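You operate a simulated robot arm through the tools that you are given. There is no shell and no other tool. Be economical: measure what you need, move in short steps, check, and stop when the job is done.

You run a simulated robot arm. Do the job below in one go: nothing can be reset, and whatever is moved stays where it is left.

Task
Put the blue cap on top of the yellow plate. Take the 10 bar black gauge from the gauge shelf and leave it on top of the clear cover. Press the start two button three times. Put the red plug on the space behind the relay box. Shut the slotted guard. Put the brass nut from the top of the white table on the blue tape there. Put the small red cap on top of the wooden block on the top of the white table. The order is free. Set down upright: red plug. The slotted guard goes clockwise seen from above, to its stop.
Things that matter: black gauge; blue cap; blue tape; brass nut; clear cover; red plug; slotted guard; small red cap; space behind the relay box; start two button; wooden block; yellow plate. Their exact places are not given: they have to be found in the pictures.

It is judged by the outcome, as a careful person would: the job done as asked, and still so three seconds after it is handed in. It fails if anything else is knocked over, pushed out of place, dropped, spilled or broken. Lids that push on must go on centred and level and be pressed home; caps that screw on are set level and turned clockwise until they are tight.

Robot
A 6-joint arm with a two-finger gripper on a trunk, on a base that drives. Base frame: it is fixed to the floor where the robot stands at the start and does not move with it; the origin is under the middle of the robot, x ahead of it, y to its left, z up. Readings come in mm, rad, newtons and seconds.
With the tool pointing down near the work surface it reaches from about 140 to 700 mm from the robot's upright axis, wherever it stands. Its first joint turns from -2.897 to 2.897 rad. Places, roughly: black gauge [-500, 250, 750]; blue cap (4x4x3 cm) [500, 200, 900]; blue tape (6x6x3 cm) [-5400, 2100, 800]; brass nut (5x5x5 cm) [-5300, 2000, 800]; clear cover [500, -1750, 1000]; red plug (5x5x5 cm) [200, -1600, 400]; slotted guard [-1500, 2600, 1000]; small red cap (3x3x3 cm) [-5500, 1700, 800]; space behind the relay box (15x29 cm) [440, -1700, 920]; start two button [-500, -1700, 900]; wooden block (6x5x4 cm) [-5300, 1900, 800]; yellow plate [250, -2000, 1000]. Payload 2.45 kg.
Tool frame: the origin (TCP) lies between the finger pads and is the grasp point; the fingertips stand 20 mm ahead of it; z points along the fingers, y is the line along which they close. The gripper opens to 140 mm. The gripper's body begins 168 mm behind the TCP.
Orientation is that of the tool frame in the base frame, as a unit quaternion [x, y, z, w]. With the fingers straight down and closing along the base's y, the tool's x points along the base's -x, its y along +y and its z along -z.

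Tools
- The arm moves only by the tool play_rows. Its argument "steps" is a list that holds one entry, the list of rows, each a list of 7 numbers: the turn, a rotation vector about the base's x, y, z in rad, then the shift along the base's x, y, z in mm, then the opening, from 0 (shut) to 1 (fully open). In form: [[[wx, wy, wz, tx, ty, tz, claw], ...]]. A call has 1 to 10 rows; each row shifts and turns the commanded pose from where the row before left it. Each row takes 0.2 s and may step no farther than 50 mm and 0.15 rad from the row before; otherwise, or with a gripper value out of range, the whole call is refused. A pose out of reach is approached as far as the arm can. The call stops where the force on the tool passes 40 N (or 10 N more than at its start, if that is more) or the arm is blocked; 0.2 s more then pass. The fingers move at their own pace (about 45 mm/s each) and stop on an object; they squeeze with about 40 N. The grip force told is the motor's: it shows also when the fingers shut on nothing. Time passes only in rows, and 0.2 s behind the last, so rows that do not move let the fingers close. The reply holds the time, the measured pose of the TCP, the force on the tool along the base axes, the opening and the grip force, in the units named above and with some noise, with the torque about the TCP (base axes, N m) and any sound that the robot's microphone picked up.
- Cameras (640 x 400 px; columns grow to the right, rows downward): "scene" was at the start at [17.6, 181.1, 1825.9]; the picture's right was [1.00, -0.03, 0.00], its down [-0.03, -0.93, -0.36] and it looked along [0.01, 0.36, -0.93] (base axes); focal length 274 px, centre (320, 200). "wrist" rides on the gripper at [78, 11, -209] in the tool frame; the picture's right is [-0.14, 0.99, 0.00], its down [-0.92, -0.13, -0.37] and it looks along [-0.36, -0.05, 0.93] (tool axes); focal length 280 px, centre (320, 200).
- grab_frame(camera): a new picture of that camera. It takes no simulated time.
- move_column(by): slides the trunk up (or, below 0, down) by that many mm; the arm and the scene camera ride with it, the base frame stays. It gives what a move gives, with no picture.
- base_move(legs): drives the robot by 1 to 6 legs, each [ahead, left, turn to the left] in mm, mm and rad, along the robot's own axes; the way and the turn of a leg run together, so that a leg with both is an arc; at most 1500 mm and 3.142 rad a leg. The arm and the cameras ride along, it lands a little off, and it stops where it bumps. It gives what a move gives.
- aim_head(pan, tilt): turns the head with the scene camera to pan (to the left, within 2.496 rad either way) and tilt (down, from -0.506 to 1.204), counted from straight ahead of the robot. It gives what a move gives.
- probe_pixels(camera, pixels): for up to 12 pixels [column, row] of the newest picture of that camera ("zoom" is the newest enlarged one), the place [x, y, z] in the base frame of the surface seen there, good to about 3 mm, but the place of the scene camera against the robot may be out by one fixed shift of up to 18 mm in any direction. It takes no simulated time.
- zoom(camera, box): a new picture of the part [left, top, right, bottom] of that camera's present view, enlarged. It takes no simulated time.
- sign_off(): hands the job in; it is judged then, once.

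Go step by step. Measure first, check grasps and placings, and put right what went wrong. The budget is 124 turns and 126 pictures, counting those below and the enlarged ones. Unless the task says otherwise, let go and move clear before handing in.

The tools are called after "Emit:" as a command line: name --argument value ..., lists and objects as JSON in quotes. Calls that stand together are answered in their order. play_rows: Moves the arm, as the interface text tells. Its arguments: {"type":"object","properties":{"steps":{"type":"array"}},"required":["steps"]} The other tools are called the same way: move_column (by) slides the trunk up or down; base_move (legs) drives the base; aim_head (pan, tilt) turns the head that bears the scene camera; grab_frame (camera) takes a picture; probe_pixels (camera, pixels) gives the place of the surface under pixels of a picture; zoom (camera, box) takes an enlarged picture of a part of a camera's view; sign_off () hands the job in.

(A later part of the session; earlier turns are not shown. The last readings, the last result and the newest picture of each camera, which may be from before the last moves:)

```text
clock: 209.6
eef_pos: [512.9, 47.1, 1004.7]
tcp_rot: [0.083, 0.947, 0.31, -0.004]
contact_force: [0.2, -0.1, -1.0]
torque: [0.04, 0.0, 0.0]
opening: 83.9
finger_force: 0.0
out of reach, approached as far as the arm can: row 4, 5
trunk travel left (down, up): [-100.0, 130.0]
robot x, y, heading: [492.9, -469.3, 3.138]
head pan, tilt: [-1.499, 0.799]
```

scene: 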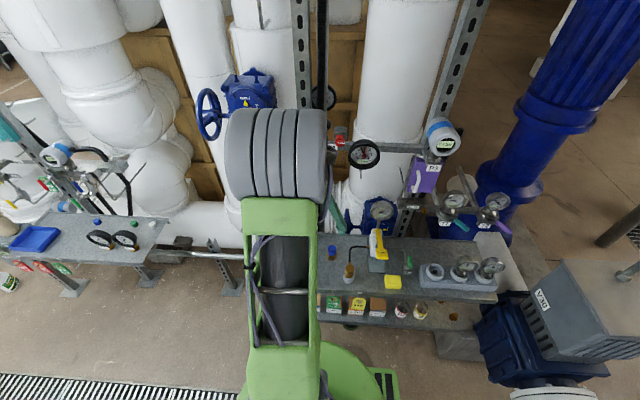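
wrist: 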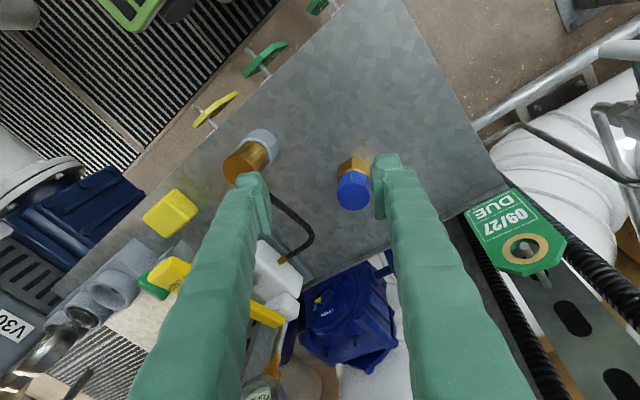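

Sideways lean is gone (lean 36° outward). Now I'll straighten in-plane.

Emit:
play_rows --steps '[[[-0.13, 0, 0, 0, 10, 0, 0.6], [-0.13, 0, 0, 0, 10, 0, 0.6], [-0.13, 0, 0, 0, 10, 0, 0.6], [-0.13, 0, 0, 0, 10, 0, 0.6], [-0.1, 0.03, 0, 0, 0, 0, 0.6], [0, 0, 0, 0, 0, 0, 0.6]]]'

```text
clock: 211.0
eef_pos: [518.7, 84.2, 1004.8]
tcp_rot: [0.081, 0.997, 0.005, 0.007]
contact_force: [0.0, -0.9, -0.3]
torque: [0.01, 0.04, 0.05]
opening: 84.1
finger_force: 0.1
out of reach, approached as far as the arm can: row 2
trunk travel left (down, up): [-100.0, 130.0]
robot x, y, heading: [491.3, -470.7, 3.141]
head pan, tilt: [-1.499, 0.799]
```

The tool is vertical. To stay clear of the orange box I want it to close along x, so I'll yaw by +90° here.

Emit:
play_rows --steps '[[[0, 0, 0.145, 0, 0, 0, 0.6], [0, 0, 0.145, 0, 0, 0, 0.6], [0, 0, 0.145, 0, 0, 0, 0.6], [0, 0, 0.145, 0, 0, 0, 0.6], [0, 0, 0.145, 0, 0, 0, 0.6], [0, 0, 0.145, 0, 0, 0, 0.6], [0, 0, 0.145, 0, 0, 0, 0.6], [0, 0, 0.145, 0, 0, 0, 0.6], [0, 0, 0.145, 0, 0, 0, 0.6], [0, 0, 0.145, 0, 0, 0, 0.6]]]'

Emit:
play_rows --steps '[[[0, 0, 0.13, -10, 15, 0, 0.6], [0.1, 0, 0, -10, 25, 0, 0.6], [0.1, 0, 0, -10, 25, -10, 0.6], [0, 0, 0, -9, 25, -10, 0.6], [0, 0, 0, 0, 0, 0, 0.6]]]'

Emit:
grab_frame --camera "wrist"

```text
clock: 213.2
eef_pos: [518.9, 82.9, 1005.5]
tcp_rot: [-0.602, 0.798, 0.009, 0.002]
contact_force: [0.6, -0.5, -0.9]
torque: [-0.04, 0.03, -0.02]
opening: 83.8
finger_force: 0.0
trunk travel left (down, up): [-100.0, 130.0]
robot x, y, heading: [489.4, -473.0, 3.139]
head pan, tilt: [-1.499, 0.799]
```

```text
clock: 214.4
eef_pos: [480.3, 173.4, 985.4]
tcp_rot: [-0.648, 0.754, 0.085, 0.066]
contact_force: [0.2, -0.3, -0.3]
torque: [0.0, -0.01, -0.04]
opening: 84.1
finger_force: 0.1
trunk travel left (down, up): [-100.0, 130.0]
robot x, y, heading: [493.4, -469.6, 3.137]
head pan, tilt: [-1.499, 0.799]
```

```text
37 pictures are left
```

wrist: 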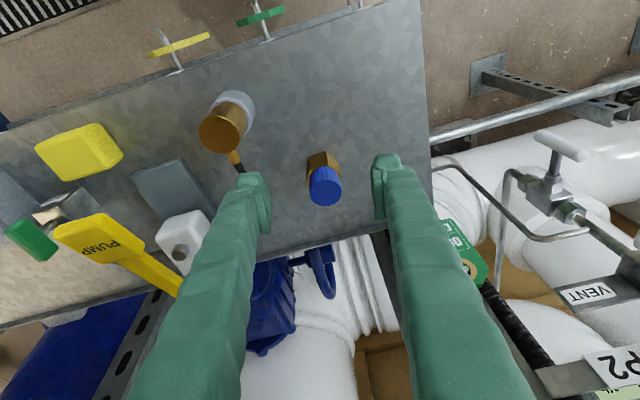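

Good: the pose was reached with no warning. I'll move over the cap, descend along the tool axis and close.

Emit:
play_rows --steps '[[[0, 0, 0, -1, 24, 0, 0.55], [0, 0, 0, 0, 5, -23, 0.55], [0, 0, 0, 0, 5, -23, 0.55], [0, 0, 0, 0, 4, -21, 0.55], [0, 0, 0, 0, 0, 0, 0.55], [0, 0, 0, 0, 0, 0, 0.1], [0, 0, 0, 0, 0, 0, 0.1], [0, 0, 0, 0, 0, 0, 0.1], [0, 0, 0, 0, 0, 0, 0.1]]]'

Emit:
grab_frame --camera "wrist"

```text
clock: 216.4
eef_pos: [480.0, 210.9, 917.0]
tcp_rot: [-0.648, 0.754, 0.084, 0.066]
contact_force: [-0.3, -0.2, 0.3]
torque: [0.01, 0.0, 0.03]
opening: 34.0
finger_force: 35.5
trunk travel left (down, up): [-100.0, 130.0]
robot x, y, heading: [493.9, -472.3, 3.14]
head pan, tilt: [-1.499, 0.799]
```

```text
36 pictures are left
```

wrist: 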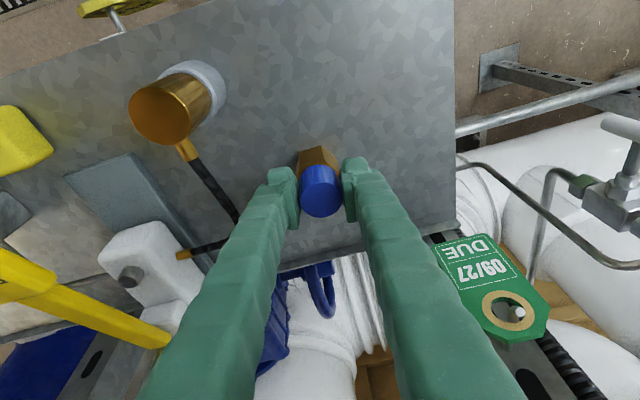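

The cap is gripped at 34 mm. I'll lift and check.

Emit:
play_rows --steps '[[[0, 0, 0, 0, 0, 15, 0.1], [0, 0, 0, 0, 0, 20, 0.1], [0, 0, 0, 0, -20, 40, 0.1], [0, 0, 0, 0, -40, 25, 0.1], [0, 0, 0, 0, -45, 10, 0.1], [0, 0, 0, 0, 0, 0, 0.1]]]'

Emit:
grab_frame --camera "wrist"

```text
clock: 217.8
eef_pos: [479.6, 106.9, 1029.5]
tcp_rot: [-0.648, 0.754, 0.084, 0.066]
contact_force: [-0.3, -0.3, -0.4]
torque: [-0.01, -0.02, 0.0]
opening: 33.0
finger_force: 39.4
trunk travel left (down, up): [-100.0, 130.0]
robot x, y, heading: [492.6, -473.7, 3.135]
head pan, tilt: [-1.499, 0.799]
```

```text
35 pictures are left
```

wrist: 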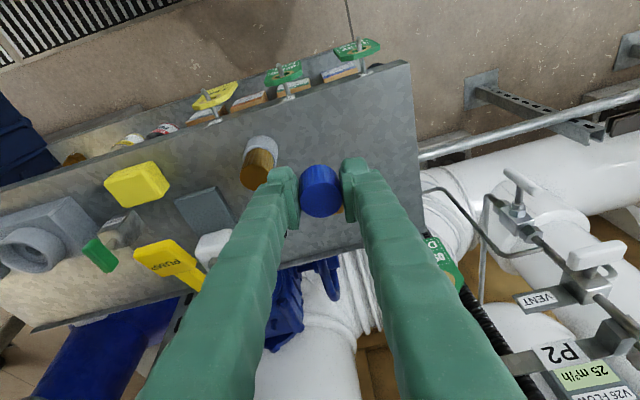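

The cap is off cleanly. The start button and yellow plate are best reached from the far side of the table, so I'll drive west around the cabinet keeping heading 180°, and look.

Emit:
base_move --legs '[[0, 90, 0], [1100, 0, 0], [1060, 0, 0]]'

Emit:
aim_head --pan 1.9 --tilt 0.5

Emit:
grab_frame --camera "scene"

```text
clock: 229.5
eef_pos: [-1678.3, 0.7, 1026.9]
tcp_rot: [-0.655, 0.748, 0.085, 0.066]
contact_force: [0.0, 0.4, 0.2]
torque: [0.0, 0.03, 0.03]
opening: 32.5
finger_force: 39.7
trunk travel left (down, up): [-100.0, 130.0]
robot x, y, heading: [-1656.9, -576.6, -3.126]
head pan, tilt: [-1.499, 0.799]
```

```text
clock: 232.4
eef_pos: [-1678.3, 0.7, 1027.9]
tcp_rot: [-0.654, 0.749, 0.085, 0.067]
contact_force: [-0.1, -0.1, -0.5]
torque: [0.03, 0.02, 0.0]
opening: 32.3
finger_force: 39.8
trunk travel left (down, up): [-100.0, 130.0]
robot x, y, heading: [-1656.3, -576.7, -3.126]
head pan, tilt: [1.901, 0.499]
```

```text
34 pictures are left
```

scene: 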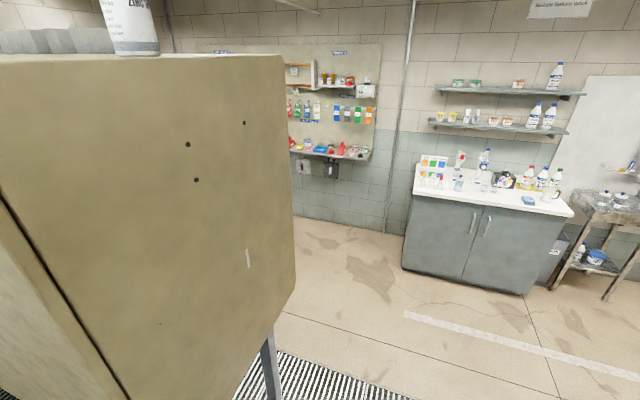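

I'll check the counter's extent and the cabinet's near corner before driving in.

Emit:
probe_pixels --camera "scene" --pixels '[[405, 265], [525, 290], [415, 185], [565, 212], [290, 120], [275, 360], [360, 280], [290, 315], [390, 225], [10, 250]]'

```text
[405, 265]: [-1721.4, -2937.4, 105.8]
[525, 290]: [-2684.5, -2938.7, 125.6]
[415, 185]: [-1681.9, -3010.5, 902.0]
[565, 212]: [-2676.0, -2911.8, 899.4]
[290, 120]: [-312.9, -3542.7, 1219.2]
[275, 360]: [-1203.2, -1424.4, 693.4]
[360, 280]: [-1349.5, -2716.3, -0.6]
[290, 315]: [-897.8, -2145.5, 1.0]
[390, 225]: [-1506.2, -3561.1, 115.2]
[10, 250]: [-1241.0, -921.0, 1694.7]
```

The way is clear. I'll raise the trunk 60 mm and drive south, then east, partway along the table's far side.

Emit:
move_column --by 60

Emit:
base_move --legs '[[0, 1000, -0.015], [0, 890, 0], [-1050, 0, 0]]'

Emit:
aim_head --pan -2.2 --tilt 0.8

Emit:
grab_frame --camera "scene"

```text
clock: 233.4
eef_pos: [-1677.6, 1.2, 1087.6]
tcp_rot: [-0.654, 0.749, 0.085, 0.066]
contact_force: [0.2, -0.4, 0.1]
torque: [0.0, -0.02, 0.0]
opening: 32.3
finger_force: 40.6
trunk travel left (down, up): [-160.0, 70.0]
robot x, y, heading: [-1651.5, -575.8, -3.127]
head pan, tilt: [1.901, 0.499]
```

```text
clock: 255.4
eef_pos: [-579.5, -1899.6, 1086.8]
tcp_rot: [-0.644, 0.757, 0.084, 0.067]
contact_force: [0.0, -0.7, -0.9]
torque: [0.03, 0.02, 0.0]
opening: 32.4
finger_force: 39.6
trunk travel left (down, up): [-160.0, 70.0]
robot x, y, heading: [-574.4, -2476.5, 3.126]
head pan, tilt: [1.901, 0.499]
```

```text
clock: 258.7
eef_pos: [-581.6, -1899.8, 1088.8]
tcp_rot: [-0.644, 0.757, 0.084, 0.067]
contact_force: [-0.8, 0.2, 0.6]
torque: [-0.01, -0.01, 0.01]
opening: 32.5
finger_force: 40.1
trunk travel left (down, up): [-160.0, 70.0]
robot x, y, heading: [-574.4, -2478.5, 3.135]
head pan, tilt: [-2.201, 0.799]
```

```text
33 pictures are left
```

scene: 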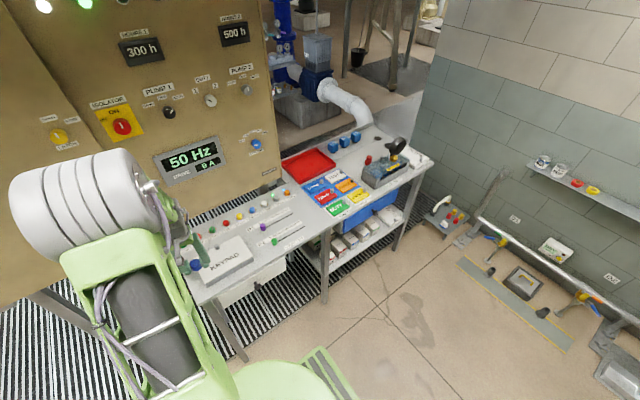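

The control desk is in view, with the row of buttons at about (225–275, 200–235). I'll zoom in to read the labels.

Emit:
zoom --camera "scene" --box '[180, 180, 330, 280]'

Emit:
zoom --camera "scene" --box '[190, 195, 260, 245]'

```text
4.00 times, centred on (255, 230) of scene
```

zoom: 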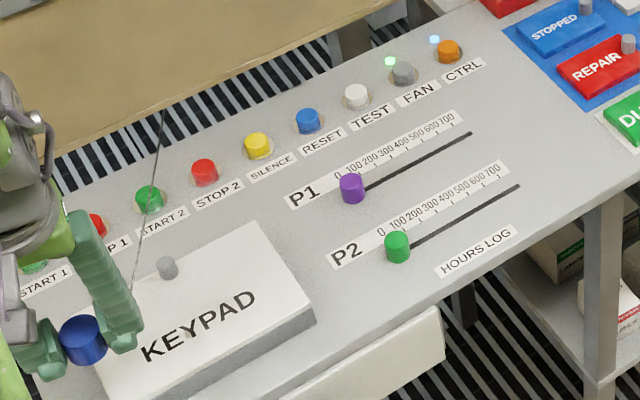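

```text
8.00 times, centred on (225, 220) of scene
```

zoom: 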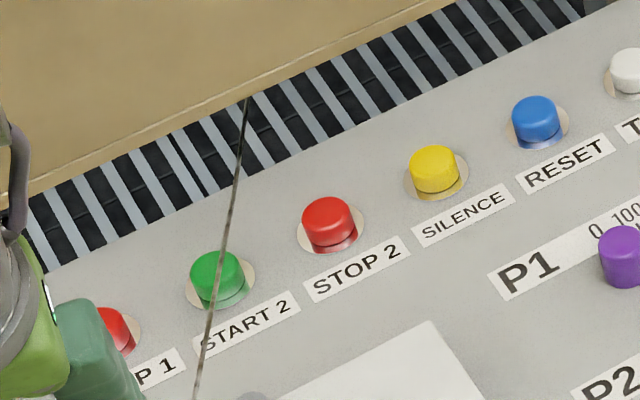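

START 2 is the green button at (215,275) in this enlarged view. I'll get positions for it, its neighbours and the plate.

Emit:
probe_pixels --camera "zoom" --pixels '[[215, 265], [215, 275], [205, 300], [328, 215], [250, 325], [150, 330], [205, 395], [430, 340]]'

Emit:
probe_pixels --camera "scene" --pixels '[[358, 196], [352, 190], [366, 193], [330, 230], [395, 190], [230, 280]]'

```text
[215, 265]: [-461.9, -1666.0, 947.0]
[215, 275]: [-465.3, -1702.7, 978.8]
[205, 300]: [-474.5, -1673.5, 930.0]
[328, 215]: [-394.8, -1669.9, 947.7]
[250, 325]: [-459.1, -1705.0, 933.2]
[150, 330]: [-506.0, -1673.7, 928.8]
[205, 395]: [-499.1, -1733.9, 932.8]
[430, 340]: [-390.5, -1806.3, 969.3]
```

```text
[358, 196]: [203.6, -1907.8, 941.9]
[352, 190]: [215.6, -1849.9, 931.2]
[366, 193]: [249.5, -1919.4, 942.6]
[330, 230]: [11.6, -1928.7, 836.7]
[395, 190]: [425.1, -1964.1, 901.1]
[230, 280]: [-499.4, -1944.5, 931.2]
```

START 2 is at true (−468,−1650), top ≈949. I'll place the cap first: drive east to bring it above the yellow plate.

Emit:
base_move --legs '[[-786, -15, 0]]'

Emit:
grab_frame --camera "wrist"

Emit:
probe_pixels --camera "wrist" --pixels '[[270, 120], [240, 110], [250, 130], [300, 110], [360, 110], [320, 130], [340, 90], [280, 95]]'

```text
clock: 262.9
eef_pos: [201.2, -1893.7, 1087.6]
tcp_rot: [-0.645, 0.756, 0.085, 0.066]
contact_force: [0.1, -0.9, -0.4]
torque: [0.0, 0.03, 0.01]
opening: 32.3
finger_force: 39.3
trunk travel left (down, up): [-160.0, 70.0]
robot x, y, heading: [213.2, -2471.7, 3.131]
head pan, tilt: [-2.201, 0.799]
```

```text
30 pictures are left
```

wrist: 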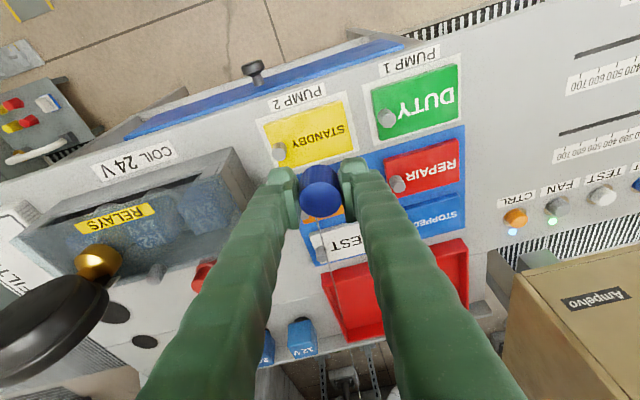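

```text
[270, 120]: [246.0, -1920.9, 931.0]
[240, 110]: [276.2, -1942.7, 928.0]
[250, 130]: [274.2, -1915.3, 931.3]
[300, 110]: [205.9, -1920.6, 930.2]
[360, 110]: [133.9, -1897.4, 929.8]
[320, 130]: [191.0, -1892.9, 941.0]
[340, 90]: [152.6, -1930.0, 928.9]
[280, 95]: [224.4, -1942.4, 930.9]
```

I'll pin down the plate's edges and knob.

Emit:
probe_pixels --camera "wrist" --pixels '[[348, 125], [342, 125], [352, 148], [338, 106], [300, 120], [268, 130], [330, 150], [290, 162], [279, 152], [310, 135], [285, 145]]'

```text
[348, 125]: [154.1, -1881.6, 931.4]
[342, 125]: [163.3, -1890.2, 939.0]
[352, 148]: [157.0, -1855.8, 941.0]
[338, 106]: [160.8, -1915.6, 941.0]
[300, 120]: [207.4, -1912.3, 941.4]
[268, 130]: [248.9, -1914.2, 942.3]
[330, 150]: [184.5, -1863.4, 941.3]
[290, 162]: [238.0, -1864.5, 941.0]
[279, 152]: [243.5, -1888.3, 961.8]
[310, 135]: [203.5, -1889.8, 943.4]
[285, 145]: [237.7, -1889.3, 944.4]
```

Target on the plate is (187,−1887), clear of the knob at (243,−1885). I'll lower the cap.

Emit:
play_rows --steps '[[[0, 0, 0, -14, 7, -30, 0.1], [0, 0, 0, 0, 0, -40, 0.1], [0, 0, 0, 0, 0, -35, 0.1], [0, 0, 0, 0, 0, -8, 0.1], [0, 0, 0, 0, 0, 0, 0.1]]]'

Emit:
play_rows --steps '[[[0, 0, 0, 0, 0, -4, 0.1], [0, 0, 0, 0, 0, -3, 0.1], [0, 0, 0, 0, 0, 0, 0.1]]]'

Emit:
grab_frame --camera "wrist"

```text
clock: 264.1
eef_pos: [185.8, -1888.3, 976.6]
tcp_rot: [-0.646, 0.756, 0.084, 0.067]
contact_force: [-0.4, 0.0, 0.1]
torque: [0.0, -0.01, -0.03]
opening: 32.2
finger_force: 40.1
trunk travel left (down, up): [-160.0, 70.0]
robot x, y, heading: [209.4, -2473.0, 3.13]
head pan, tilt: [-2.201, 0.799]
```

```text
clock: 264.9
eef_pos: [186.0, -1887.7, 968.5]
tcp_rot: [-0.646, 0.756, 0.084, 0.067]
contact_force: [-0.1, -0.7, -1.1]
torque: [0.03, -0.02, -0.02]
opening: 32.5
finger_force: 39.9
trunk travel left (down, up): [-160.0, 70.0]
robot x, y, heading: [210.9, -2473.8, 3.135]
head pan, tilt: [-2.201, 0.799]
```

```text
29 pictures are left
```

wrist: 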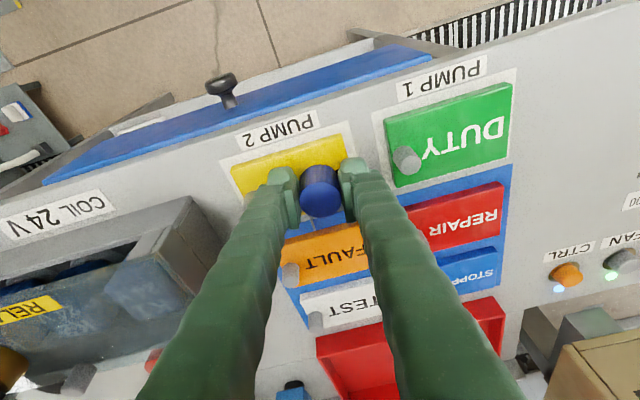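

It's over the plate but not yet touching. I'll lower the last few millimetres.

Emit:
play_rows --steps '[[[0, 0, 0, 0, 0, -2.5, 0.1], [0, 0, 0, 0, 0, -2, 0.1], [0, 0, 0, 0, 0, -1.5, 0.1], [0, 0, 0, 0, 0, 0, 0.1]]]'

```text
clock: 265.9
eef_pos: [185.1, -1887.5, 965.9]
tcp_rot: [-0.645, 0.757, 0.086, 0.068]
contact_force: [-5.9, -2.0, 35.0]
torque: [-0.17, -0.07, 0.02]
opening: 32.6
finger_force: 40.2
trunk travel left (down, up): [-160.0, 70.0]
robot x, y, heading: [207.9, -2475.7, 3.134]
head pan, tilt: [-2.201, 0.799]
```

Contact. I'll ease up 3 mm, open slightly and retreat upward.

Emit:
play_rows --steps '[[[0, 0, 0, 0, 0, 3, 0.1], [0, 0, 0, 0, 0, 0, 0.27], [0, 0, 0, 0, 0, 0, 0.32], [0, 0, 0, 0, 0, 0, 0.32], [0, 0, 0, 0, -8, 36, 0.32], [0, 0, 0, 0, -9, 40, 0.32], [0, 0, 0, 0, -9, 40, 0.32], [0, 0, 0, 0, 0, 0, 0.0], [0, 0, 0, 0, 0, 0, 0.0]]]'

Emit:
grab_frame --camera "wrist"

```text
clock: 267.9
eef_pos: [184.8, -1914.0, 1080.4]
tcp_rot: [-0.645, 0.756, 0.084, 0.067]
contact_force: [0.2, 0.0, 0.4]
torque: [0.01, -0.02, -0.02]
opening: 0.1
finger_force: 6.7
trunk travel left (down, up): [-160.0, 70.0]
robot x, y, heading: [210.0, -2471.6, 3.129]
head pan, tilt: [-2.201, 0.799]
```

```text
28 pictures are left
```

wrist: 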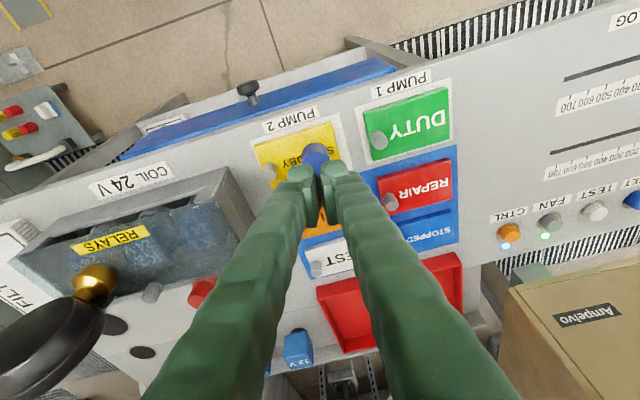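

The cap sits on the yellow plate. Now I'll drive west and closer to the desk for the START 2 button, with the gripper shut.

Emit:
base_move --legs '[[653, 0, 0], [0, -214, 0]]'

Emit:
play_rows --steps '[[[0, 0, 0, 0, 20, -15, 0], [0, 0, 0, 0, 20, -15, 0], [0, 0, 0, 0, 0, 0, 0]]]'

Emit:
grab_frame --camera "wrist"

```text
clock: 273.7
eef_pos: [-474.0, -1694.1, 1079.9]
tcp_rot: [-0.646, 0.756, 0.084, 0.067]
contact_force: [0.0, 0.1, 0.5]
torque: [-0.05, 0.0, 0.01]
opening: 0.0
finger_force: 29.5
trunk travel left (down, up): [-160.0, 70.0]
robot x, y, heading: [-448.3, -2253.8, 3.133]
head pan, tilt: [-2.201, 0.799]
```

```text
clock: 274.5
eef_pos: [-473.6, -1653.4, 1047.1]
tcp_rot: [-0.647, 0.755, 0.083, 0.066]
contact_force: [0.2, 0.2, -0.8]
torque: [0.03, 0.02, 0.02]
opening: 0.3
finger_force: 29.3
trunk travel left (down, up): [-160.0, 70.0]
robot x, y, heading: [-449.2, -2253.2, 3.129]
head pan, tilt: [-2.201, 0.799]
```

```text
27 pictures are left
```

wrist: 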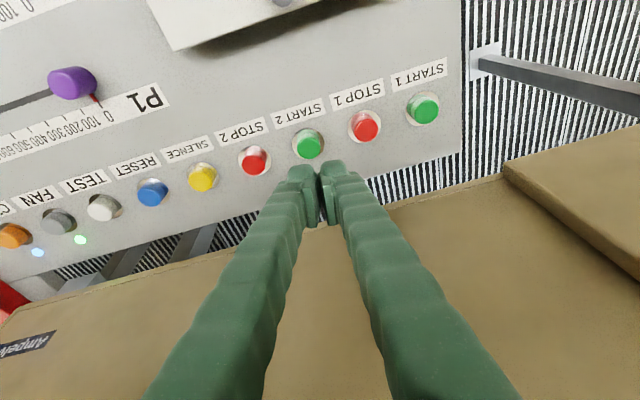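

Emit:
probe_pixels --camera "wrist" --pixels '[[307, 147], [298, 145], [317, 145], [307, 137], [307, 154], [365, 126], [253, 162]]'

```text
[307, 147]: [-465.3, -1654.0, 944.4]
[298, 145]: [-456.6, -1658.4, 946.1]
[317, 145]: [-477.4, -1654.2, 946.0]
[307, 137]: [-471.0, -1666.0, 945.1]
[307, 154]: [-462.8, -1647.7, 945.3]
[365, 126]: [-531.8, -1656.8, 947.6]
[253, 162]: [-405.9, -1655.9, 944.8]
```

Button centre is (−467,−1657), top 945. I'll align, approach and make the first press.

Emit:
play_rows --steps '[[[0, 0, 0, 6.5, -8, -35, 0], [0, 0, 0, 0, 0, -35, 0], [0, 0, 0, 0, 0, -4, 0], [0, 0, 0, 0, 0, -4, 0], [0, 0, 0, 0, 0, -3, 0], [0, 0, 0, 0, 0, -3, 0], [0, 0, 0, 0, 0, 0, 0]]]'

```text
clock: 276.1
eef_pos: [-468.1, -1662.8, 965.1]
tcp_rot: [-0.645, 0.756, 0.084, 0.067]
contact_force: [0.0, -0.2, 0.2]
torque: [0.02, 0.0, 0.04]
opening: 0.0
finger_force: 29.6
trunk travel left (down, up): [-160.0, 70.0]
robot x, y, heading: [-448.6, -2250.8, 3.128]
head pan, tilt: [-2.201, 0.799]
```

No contact yet. I'll go down slowly.

Emit:
play_rows --steps '[[[0, 0, 0, 0, 0, -2, 0], [0, 0, 0, 0, 0, -2, 0], [0, 0, 0, 0, 0, -2, 0], [0, 0, 0, 0, 0, 0, 0]]]'

```text
clock: 277.1
eef_pos: [-468.4, -1660.7, 959.8]
tcp_rot: [-0.646, 0.756, 0.084, 0.067]
contact_force: [0.6, -1.3, 3.2]
torque: [-0.02, -0.04, 0.03]
opening: 5.9
finger_force: 29.4
trunk travel left (down, up): [-160.0, 70.0]
robot x, y, heading: [-450.1, -2251.3, 3.135]
head pan, tilt: [-2.201, 0.799]
heard: click
```

Click: the first press. I'll release fully and press twice more, checking each time.

Emit:
play_rows --steps '[[[0, 0, 0, 0, 0, 10, 0], [0, 0, 0, 0, 0, 8, 0], [0, 0, 0, 0, 0, 0, 0], [0, 0, 0, 0, 0, 0, 0]]]'

Emit:
play_rows --steps '[[[0, 0, 0, 0, 0, -10, 0], [0, 0, 0, 0, 0, -4, 0], [0, 0, 0, 0, 0, -2, 0], [0, 0, 0, 0, 0, -2, 0], [0, 0, 0, 0, 0, 0, 0]]]'

Emit:
play_rows --steps '[[[0, 0, 0, 0, 0, 10, 0], [0, 0, 0, 0, 0, 8, 0], [0, 0, 0, 0, 0, 0, 0], [0, 0, 0, 0, 0, 0, 0]]]'

```text
clock: 278.1
eef_pos: [-467.5, -1660.9, 977.2]
tcp_rot: [-0.646, 0.755, 0.084, 0.067]
contact_force: [-0.2, 0.1, 0.1]
torque: [0.02, 0.01, 0.0]
opening: 0.0
finger_force: 29.7
trunk travel left (down, up): [-160.0, 70.0]
robot x, y, heading: [-443.9, -2252.6, 3.13]
head pan, tilt: [-2.201, 0.799]
```

```text
clock: 279.3
eef_pos: [-467.0, -1660.1, 959.4]
tcp_rot: [-0.646, 0.755, 0.085, 0.066]
contact_force: [-0.3, 0.2, 3.5]
torque: [0.02, -0.02, 0.04]
opening: 0.0
finger_force: 29.7
trunk travel left (down, up): [-160.0, 70.0]
robot x, y, heading: [-446.6, -2248.5, 3.132]
head pan, tilt: [-2.201, 0.799]
heard: click
```

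```text
clock: 280.3
eef_pos: [-469.0, -1660.9, 977.5]
tcp_rot: [-0.646, 0.756, 0.084, 0.067]
contact_force: [0.2, -0.8, 0.5]
torque: [-0.01, -0.01, -0.01]
opening: 0.2
finger_force: 29.7
trunk travel left (down, up): [-160.0, 70.0]
robot x, y, heading: [-449.9, -2251.3, 3.136]
head pan, tilt: [-2.201, 0.799]
```

The second click is heard. Third press now, then I'll raise clear.

Emit:
play_rows --steps '[[[0, 0, 0, 0, 0, -10, 0], [0, 0, 0, 0, 0, -4, 0], [0, 0, 0, 0, 0, -2, 0], [0, 0, 0, 0, 0, -2, 0], [0, 0, 0, 0, 0, 0, 0]]]'

Emit:
play_rows --steps '[[[0, 0, 0, 0, 0, 10, 0], [0, 0, 0, 0, -10, 40, 0], [0, 0, 0, 0, -20, 45, 0], [0, 0, 0, 0, 0, 40, 0]]]'

```text
clock: 281.5
eef_pos: [-466.3, -1661.0, 959.4]
tcp_rot: [-0.645, 0.756, 0.084, 0.067]
contact_force: [0.4, 0.7, 3.8]
torque: [0.01, -0.04, 0.01]
opening: 6.0
finger_force: 29.2
trunk travel left (down, up): [-160.0, 70.0]
robot x, y, heading: [-452.2, -2250.0, 3.134]
head pan, tilt: [-2.201, 0.799]
heard: click
```

```text
clock: 282.5
eef_pos: [-469.3, -1693.2, 1094.1]
tcp_rot: [-0.646, 0.756, 0.086, 0.067]
contact_force: [-0.8, -0.3, 0.2]
torque: [0.03, 0.0, 0.04]
opening: 0.1
finger_force: 29.2
trunk travel left (down, up): [-160.0, 70.0]
robot x, y, heading: [-452.4, -2249.6, 3.125]
head pan, tilt: [-2.201, 0.799]
```

Three clicks, so the button is done. Now a long drive west and north to the guard area, then look.

Emit:
base_move --legs '[[1200, 0, 0], [1000, 0, 0], [0, -1400, 0], [0, -1400, 0], [0, -900, 0]]'

Emit:
aim_head --pan -2.3 --tilt 0.45

Emit:
grab_frame --camera "scene"

Emit:
aim_head --pan -0.5 --tilt 0.4

Emit:
grab_frame --camera "scene"

```text
clock: 325.5
eef_pos: [-2834.5, 2010.2, 1094.5]
tcp_rot: [-0.668, 0.736, 0.087, 0.064]
contact_force: [0.1, -0.7, -0.1]
torque: [-0.03, -0.01, 0.01]
opening: 0.2
finger_force: 29.2
trunk travel left (down, up): [-160.0, 70.0]
robot x, y, heading: [-2781.4, 1453.2, -3.093]
head pan, tilt: [-2.201, 0.799]
```

```text
clock: 326.3
eef_pos: [-2834.9, 2011.2, 1093.8]
tcp_rot: [-0.667, 0.737, 0.087, 0.064]
contact_force: [0.0, -0.1, -0.2]
torque: [-0.03, 0.01, 0.03]
opening: 0.2
finger_force: 30.2
trunk travel left (down, up): [-160.0, 70.0]
robot x, y, heading: [-2781.8, 1449.9, -3.091]
head pan, tilt: [-2.3, 0.45]
```

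```text
26 pictures are left
```

scene: 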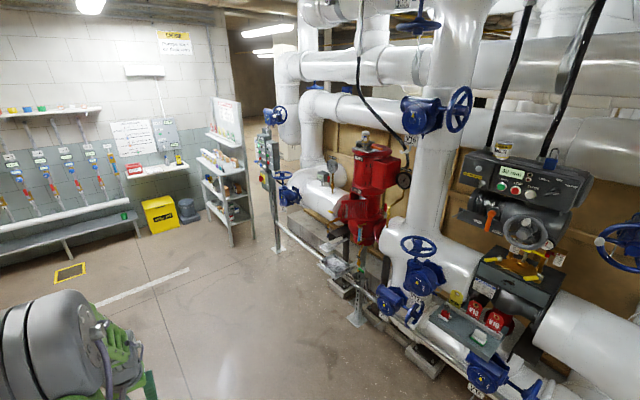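

```text
clock: 328.1
eef_pos: [-2834.7, 2010.5, 1094.4]
tcp_rot: [-0.668, 0.736, 0.087, 0.064]
contact_force: [-0.2, 0.4, -0.7]
torque: [-0.01, 0.0, -0.02]
opening: 0.0
finger_force: 29.5
trunk travel left (down, up): [-160.0, 70.0]
robot x, y, heading: [-2786.3, 1451.6, -3.09]
head pan, tilt: [-0.499, 0.4]
```

```text
25 pictures are left
```

scene: 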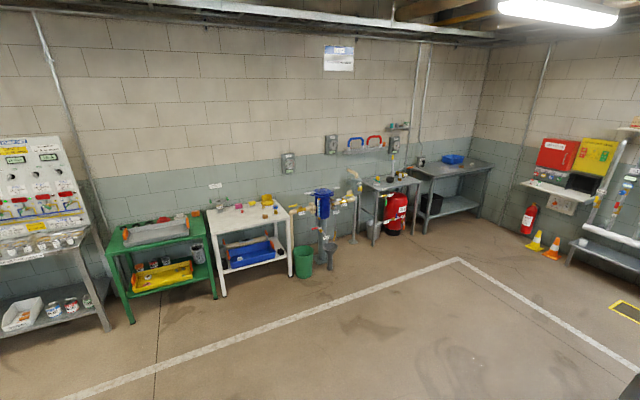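

The white table is at (245,225) in the second view. The guard should be near (355,207) in the first view, so I'll aim there and zoom.

Emit:
aim_head --pan -2.4 --tilt 0.5

Emit:
zoom --camera "scene" --box '[210, 100, 370, 240]'

Emit:
zoom --camera "scene" --box '[350, 100, 540, 240]'

```text
clock: 330.0
eef_pos: [-2834.7, 2010.7, 1094.7]
tcp_rot: [-0.668, 0.736, 0.086, 0.064]
contact_force: [-0.1, -0.3, -0.1]
torque: [0.01, 0.03, 0.01]
opening: 0.0
finger_force: 29.5
trunk travel left (down, up): [-160.0, 70.0]
robot x, y, heading: [-2781.5, 1450.4, -3.092]
head pan, tilt: [-2.4, 0.499]
```

```text
2.86 times, centred on (290, 170) of scene
```

zoom: 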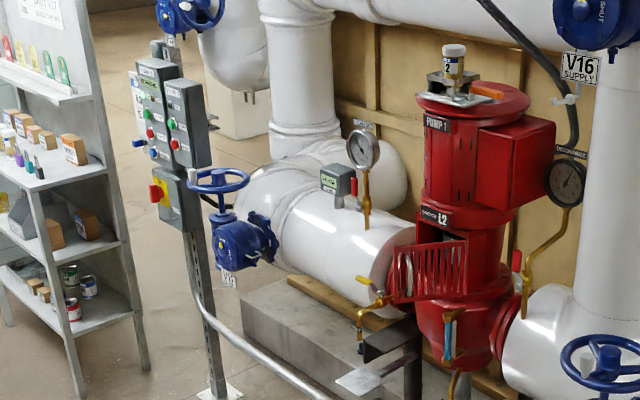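

```text
2.86 times, centred on (445, 170) of scene
```

zoom: 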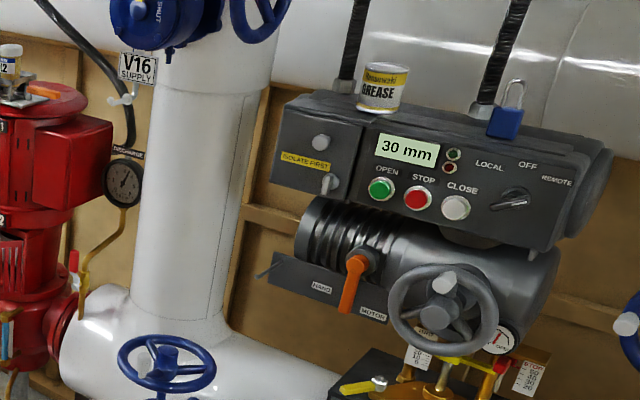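

The slotted guard is the red slotted plate at zoom (430,270), swung open on the red pump. I'll enlarge and probe it.

Emit:
zoom --camera "scene" --box '[296, 165, 376, 215]'

Emit:
probe_pixels --camera "zoom" --pixels '[[165, 240], [175, 285], [250, 235], [340, 230], [360, 255], [365, 220], [300, 150], [330, 150], [250, 280], [390, 170], [440, 240], [220, 160]]'

```text
8.00 times, centred on (336, 190) of scene
```

zoom: 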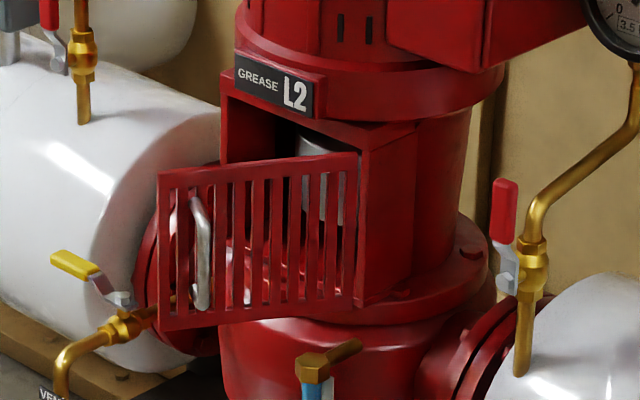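

```text
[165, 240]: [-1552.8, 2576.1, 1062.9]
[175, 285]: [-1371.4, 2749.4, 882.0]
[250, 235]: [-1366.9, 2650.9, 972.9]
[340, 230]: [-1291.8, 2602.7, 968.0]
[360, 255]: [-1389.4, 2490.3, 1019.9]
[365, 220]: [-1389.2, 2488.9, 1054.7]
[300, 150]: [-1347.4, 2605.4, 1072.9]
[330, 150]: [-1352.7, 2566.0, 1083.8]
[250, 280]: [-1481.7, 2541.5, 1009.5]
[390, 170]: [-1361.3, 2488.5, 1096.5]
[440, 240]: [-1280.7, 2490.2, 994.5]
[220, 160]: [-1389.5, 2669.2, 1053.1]
```

The guard hinges at true (−1395,2505) with its free edge at (−1559,2592), z≈975–1118. Pushing its outer face NE closes it clockwise. I'll check the floor rail in front of it.

Emit:
grab_frame --camera "scene"

Emit:
probe_pixels --camera "scene" --pixels '[[254, 210], [270, 222], [300, 245], [318, 258], [330, 300], [350, 270], [308, 232], [320, 220], [345, 250], [240, 235], [380, 300], [390, 270]]'

```text
21 pictures are left
```

scene: 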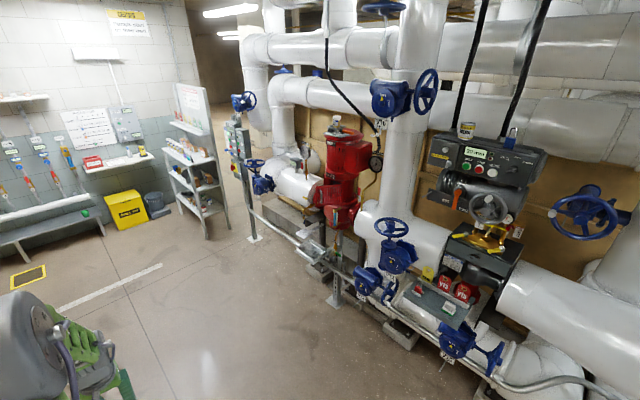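

```text
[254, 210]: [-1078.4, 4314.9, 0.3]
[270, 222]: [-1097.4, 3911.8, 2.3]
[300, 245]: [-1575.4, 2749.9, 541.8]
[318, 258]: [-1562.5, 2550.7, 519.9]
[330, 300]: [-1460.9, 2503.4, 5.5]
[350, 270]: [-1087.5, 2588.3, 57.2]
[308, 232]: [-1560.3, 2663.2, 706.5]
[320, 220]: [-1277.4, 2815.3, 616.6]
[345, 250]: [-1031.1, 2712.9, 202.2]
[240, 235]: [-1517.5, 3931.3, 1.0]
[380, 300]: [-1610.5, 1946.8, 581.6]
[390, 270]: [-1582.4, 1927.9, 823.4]
```

The rail is at x≈−1575 and low, so I can stand at x≈−2116. I'll drive north and turn to heading +90° so the arm points east.

Emit:
base_move --legs '[[0, -1050, 0], [0, 0, -1.62]]'

Emit:
play_rows --steps '[[[0, -0.13, 0, 0, 0, 0, 0], [0, -0.13, 0, 0, 0, 0, 0], [0, -0.13, 0, 0, 0, -10, 0], [0, 0, 0, 0, 0, -22, 0], [0, 0, 0, 0, 0, 0, 0]]]'

```text
clock: 343.4
eef_pos: [-2257.0, 2497.2, 1094.4]
tcp_rot: [0.092, 0.99, 0.01, 0.107]
contact_force: [0.2, -1.1, -0.2]
torque: [0.0, -0.04, 0.0]
opening: 0.1
finger_force: 29.3
trunk travel left (down, up): [-160.0, 70.0]
robot x, y, heading: [-2819.0, 2494.7, 1.536]
head pan, tilt: [-2.4, 0.499]
```

```text
clock: 344.6
eef_pos: [-2262.6, 2526.0, 1077.9]
tcp_rot: [0.081, 0.968, 0.067, 0.227]
contact_force: [-0.3, -0.3, -0.2]
torque: [0.01, -0.03, 0.02]
opening: 0.0
finger_force: 28.7
out of reach, approached as far as the arm can: row 2, 3, 4
trunk travel left (down, up): [-160.0, 70.0]
robot x, y, heading: [-2816.7, 2496.9, 1.533]
head pan, tilt: [-2.4, 0.499]
```

Lean 0.46, good enough. I'll drive east to bring the fingertips just outside the guard.

Emit:
base_move --legs '[[30, -715, 0]]'

Emit:
grab_frame --camera "wrist"

```text
clock: 350.8
eef_pos: [-1569.7, 2535.4, 1074.8]
tcp_rot: [0.075, 0.97, 0.069, 0.223]
contact_force: [0.2, -0.1, 0.3]
torque: [0.04, 0.01, 0.02]
opening: 0.2
finger_force: 28.9
trunk travel left (down, up): [-160.0, 70.0]
robot x, y, heading: [-2121.2, 2501.9, 1.535]
head pan, tilt: [-2.4, 0.499]
stopped in leg 1: the force on the tool passed its limit at 48 N (the readings are from after the stop); the commanded pose is now the measured one
```

```text
20 pictures are left
```

wrist: 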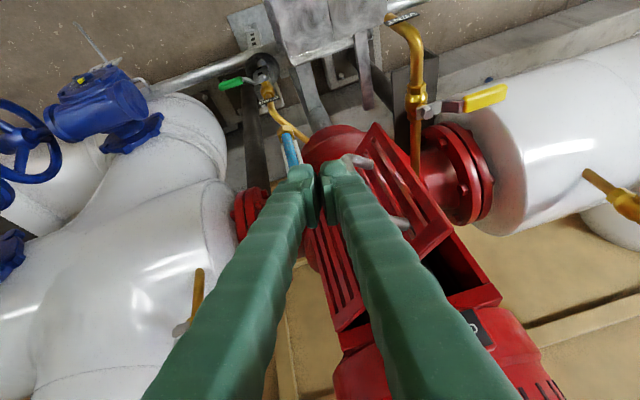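

The fingers reached the guard's handle on its outer side. I'll push along an arc around the hinge.

Emit:
play_rows --steps '[[[0, 0, 0, -4, 0, 0, 0], [0, 0, 0, 6, 25, 0, 0], [0, 0, 0, 12.5, 26.5, 0, 0], [0, 0, 0, 17, 24, 0, 0], [0, 0, 0, 21, 21, 0, 0], [0, 0, 0, 24, 17, 0, 0], [0, 0, 0, 0, 0, 0, 0]]]'

Emit:
grab_frame --camera "wrist"

```text
clock: 352.4
eef_pos: [-1495.5, 2649.6, 1076.7]
tcp_rot: [0.074, 0.969, 0.07, 0.223]
contact_force: [0.3, -0.6, -0.6]
torque: [0.02, 0.0, -0.02]
opening: 0.0
finger_force: 29.4
trunk travel left (down, up): [-160.0, 70.0]
robot x, y, heading: [-2123.4, 2496.9, 1.536]
head pan, tilt: [-2.4, 0.499]
```

```text
19 pictures are left
```

wrist: 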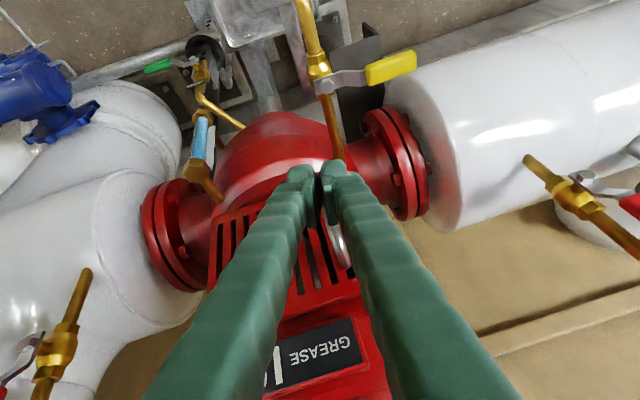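

The guard has swung nearly shut. I'll push it straight east until it meets the stop.

Emit:
play_rows --steps '[[[0, 0, 0, 15, -5, 0, 0], [0, 0, 0, 12, 0, 0, 0], [0, 0, 0, 10, 0, 0, 0], [0, 0, 0, 8, 0, 0, 0], [0, 0, 0, 8, 0, 0, 0], [0, 0, 0, 8, 0, 0, 0], [0, 0, 0, 8, 0, 0, 0], [0, 0, 0, 8, 0, 0, 0], [0, 0, 0, 8, 0, 0, 0], [0, 0, 0, 0, 0, 0, 0]]]'

Emit:
grab_frame --camera "wrist"

```text
clock: 353.1
eef_pos: [-1474.9, 2647.0, 1068.8]
tcp_rot: [0.073, 0.972, 0.07, 0.211]
contact_force: [-17.3, 1.4, 3.7]
torque: [0.17, -0.04, 0.12]
opening: 0.0
finger_force: 29.6
trunk travel left (down, up): [-160.0, 70.0]
robot x, y, heading: [-2122.4, 2497.7, 1.536]
head pan, tilt: [-2.4, 0.499]
stopped in row 3: the force on the tool passed its limit at 49 N (the readings are from after the stop); the commanded pose is now the measured one
```

```text
18 pictures are left
```

wrist: 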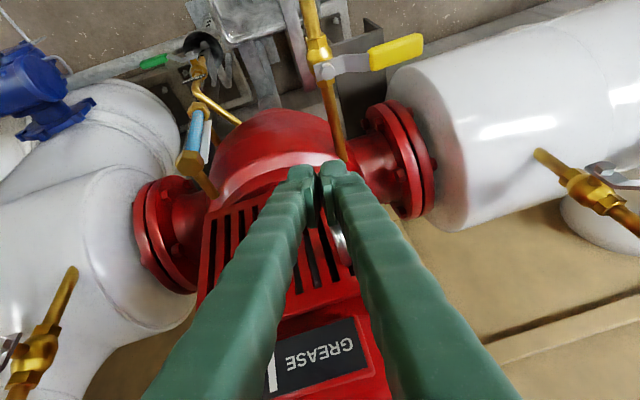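

Firm stop at 49 N. I'll verify the plate is flush by probing it.

Emit:
probe_pixels --camera "wrist" --pixels '[[222, 250], [228, 235], [300, 295], [322, 290], [250, 300], [340, 285], [213, 270], [340, 245], [300, 345]]'

Emit:
play_rows --steps '[[[0, 0, 0, -30, -5, 0, 0], [0, 0, 0, -45, 0, 5, 0], [0, 0, 0, 0, 0, 0, 0]]]'

Emit:
grab_frame --camera "wrist"

```text
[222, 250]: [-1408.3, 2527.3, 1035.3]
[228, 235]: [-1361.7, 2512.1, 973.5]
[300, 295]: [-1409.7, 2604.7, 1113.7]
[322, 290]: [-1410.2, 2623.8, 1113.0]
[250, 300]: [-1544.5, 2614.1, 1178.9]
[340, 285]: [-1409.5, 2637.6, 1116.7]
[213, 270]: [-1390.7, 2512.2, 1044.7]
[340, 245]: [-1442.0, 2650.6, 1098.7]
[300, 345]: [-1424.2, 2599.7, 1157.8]
```

```text
clock: 353.9
eef_pos: [-1544.1, 2640.8, 1075.4]
tcp_rot: [0.073, 0.971, 0.069, 0.215]
contact_force: [-0.4, 0.1, 0.7]
torque: [0.0, 0.01, 0.01]
opening: 0.4
finger_force: 29.4
trunk travel left (down, up): [-160.0, 70.0]
robot x, y, heading: [-2121.0, 2499.3, 1.538]
head pan, tilt: [-2.4, 0.499]
```

```text
17 pictures are left
```

wrist: 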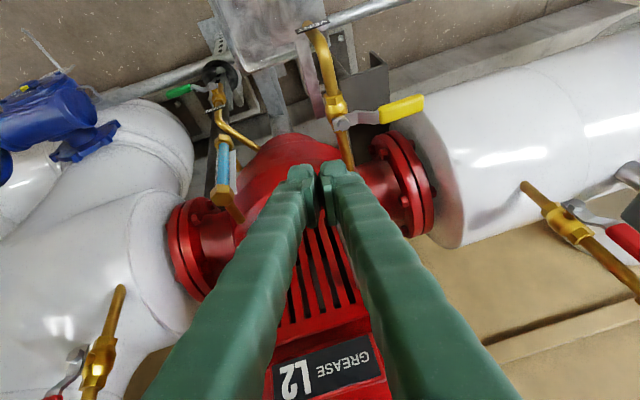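

The plate is flush (x≈−1409 along its whole width), so the guard is shut. Now I'll head to the white table in the west, turning so the arm points west.

Emit:
base_move --legs '[[0, 1300, 0], [0, 800, 0], [0, 0, 3.14], [590, 300, 0]]'

Emit:
aim_head --pan -1.2 --tilt 0.75

Emit:
grab_frame --camera "scene"

```text
clock: 383.1
eef_pos: [-4566.4, 1857.1, 1076.5]
tcp_rot: [0.969, -0.097, -0.218, 0.064]
contact_force: [0.7, -0.5, 0.7]
torque: [-0.01, 0.06, -0.02]
opening: 0.1
finger_force: 28.6
trunk travel left (down, up): [-160.0, 70.0]
robot x, y, heading: [-3980.0, 1973.0, -1.65]
head pan, tilt: [-2.4, 0.499]
```

```text
clock: 384.6
eef_pos: [-4566.4, 1858.7, 1076.2]
tcp_rot: [0.969, -0.098, -0.216, 0.065]
contact_force: [0.0, 0.2, -0.3]
torque: [-0.02, 0.01, 0.01]
opening: 0.1
finger_force: 29.3
trunk travel left (down, up): [-160.0, 70.0]
robot x, y, heading: [-3979.4, 1972.3, -1.652]
head pan, tilt: [-1.201, 0.75]
```

```text
16 pictures are left
```

scene: 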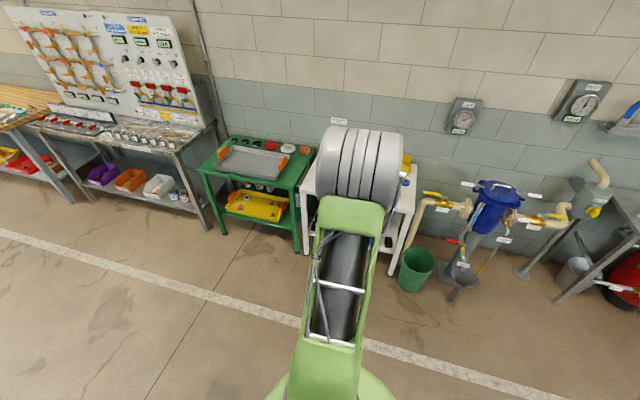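

The arm hides the table here. I'll probe the visible table corners and straighten the tool meanwhile.

Emit:
probe_pixels --camera "scene" --pixels '[[305, 250], [393, 272], [304, 190], [408, 215], [415, 170], [311, 165], [420, 285], [305, 230]]'

Emit:
play_rows --steps '[[[0.01, -0.13, 0, 0, 0, 0, 0.5], [0.01, -0.13, 0, 0, 0, 0, 0.5], [0.01, -0.1, 0, 0, 0, 0, 0.5], [0, 0, 0, 0, 0, 0, 0.5]]]'

```text
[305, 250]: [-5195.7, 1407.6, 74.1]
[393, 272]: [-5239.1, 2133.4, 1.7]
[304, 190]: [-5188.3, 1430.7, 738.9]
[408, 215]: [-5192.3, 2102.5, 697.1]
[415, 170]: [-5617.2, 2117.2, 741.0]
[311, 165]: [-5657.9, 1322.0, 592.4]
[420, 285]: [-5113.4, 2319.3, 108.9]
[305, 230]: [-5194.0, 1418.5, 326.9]
```

```text
clock: 385.6
eef_pos: [-4573.2, 1826.5, 1079.6]
tcp_rot: [0.986, -0.09, -0.105, 0.093]
contact_force: [-0.1, 1.1, 1.0]
torque: [0.0, 0.0, 0.02]
opening: 70.1
finger_force: 0.1
out of reach, approached as far as the arm can: row 1, 2
trunk travel left (down, up): [-160.0, 70.0]
robot x, y, heading: [-3979.7, 1971.5, -1.651]
head pan, tilt: [-1.201, 0.75]
```

The table spans x −5190…−5630, y 1425…2105, top z≈740. I'll square up and drive alongside it, staying clear of the green bin, and look with the wrist camera.

Emit:
base_move --legs '[[0, 0, 0.08], [90, -860, 0]]'

Emit:
play_rows --steps '[[[0.07, -0.1, 0, 40, 0, 0, 0.6], [0.06, -0.1, 0, 40, 0, 0, 0.6], [0, 0, 0, 0, 0, 0, 0.6]]]'

Emit:
grab_frame --camera "wrist"

```text
clock: 394.0
eef_pos: [-5425.5, 1690.2, 1079.7]
tcp_rot: [0.989, -0.051, -0.103, 0.097]
contact_force: [-0.1, 0.5, -0.4]
torque: [0.0, -0.01, 0.01]
opening: 70.1
finger_force: 0.2
trunk travel left (down, up): [-160.0, 70.0]
robot x, y, heading: [-4843.3, 1881.5, -1.574]
head pan, tilt: [-1.201, 0.75]
```

```text
clock: 394.8
eef_pos: [-5345.6, 1693.6, 1079.3]
tcp_rot: [0.998, -0.053, -0.006, 0.026]
contact_force: [0.2, 0.0, -0.1]
torque: [-0.01, -0.02, 0.02]
opening: 83.9
finger_force: 0.0
trunk travel left (down, up): [-160.0, 70.0]
robot x, y, heading: [-4844.6, 1879.8, -1.572]
head pan, tilt: [-1.201, 0.75]
```

```text
15 pictures are left
```

wrist: 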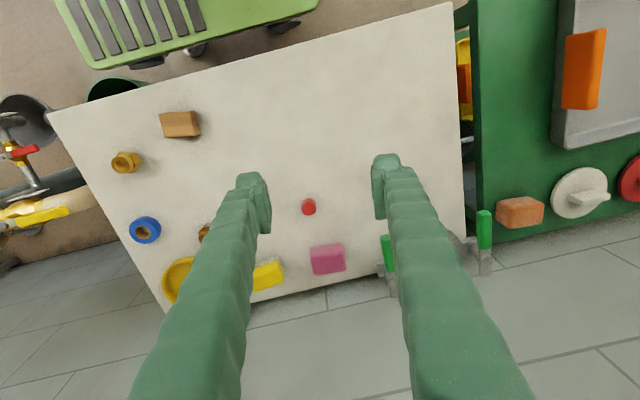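

The whole table is visible: nut (127,162), wooden block (180,124), blue tape (146,229), small red cap (308,207). I'll measure them.

Emit:
probe_pixels --camera "wrist" --pixels '[[308, 205], [308, 212], [180, 122], [165, 118], [197, 130], [127, 162], [120, 160], [138, 160], [146, 229], [133, 228], [158, 230], [290, 150]]'

Emit:
zoom --camera "wrist" --box '[90, 90, 330, 260]'

```text
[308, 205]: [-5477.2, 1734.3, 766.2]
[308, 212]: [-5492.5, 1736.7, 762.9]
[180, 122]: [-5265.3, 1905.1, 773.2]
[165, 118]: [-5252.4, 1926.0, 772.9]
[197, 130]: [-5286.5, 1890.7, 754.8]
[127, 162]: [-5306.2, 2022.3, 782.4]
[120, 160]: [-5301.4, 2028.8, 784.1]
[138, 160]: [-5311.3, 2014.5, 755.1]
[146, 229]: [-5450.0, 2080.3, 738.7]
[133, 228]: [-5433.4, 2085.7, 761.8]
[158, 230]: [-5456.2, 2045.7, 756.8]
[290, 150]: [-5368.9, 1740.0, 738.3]
```

```text
2.35 times, centred on (210, 175) of wrist
```

zoom: 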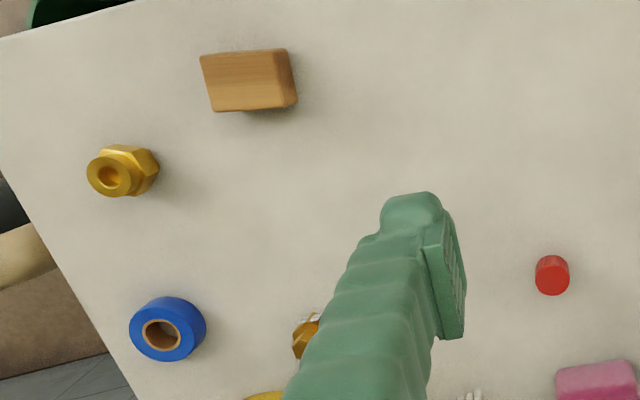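

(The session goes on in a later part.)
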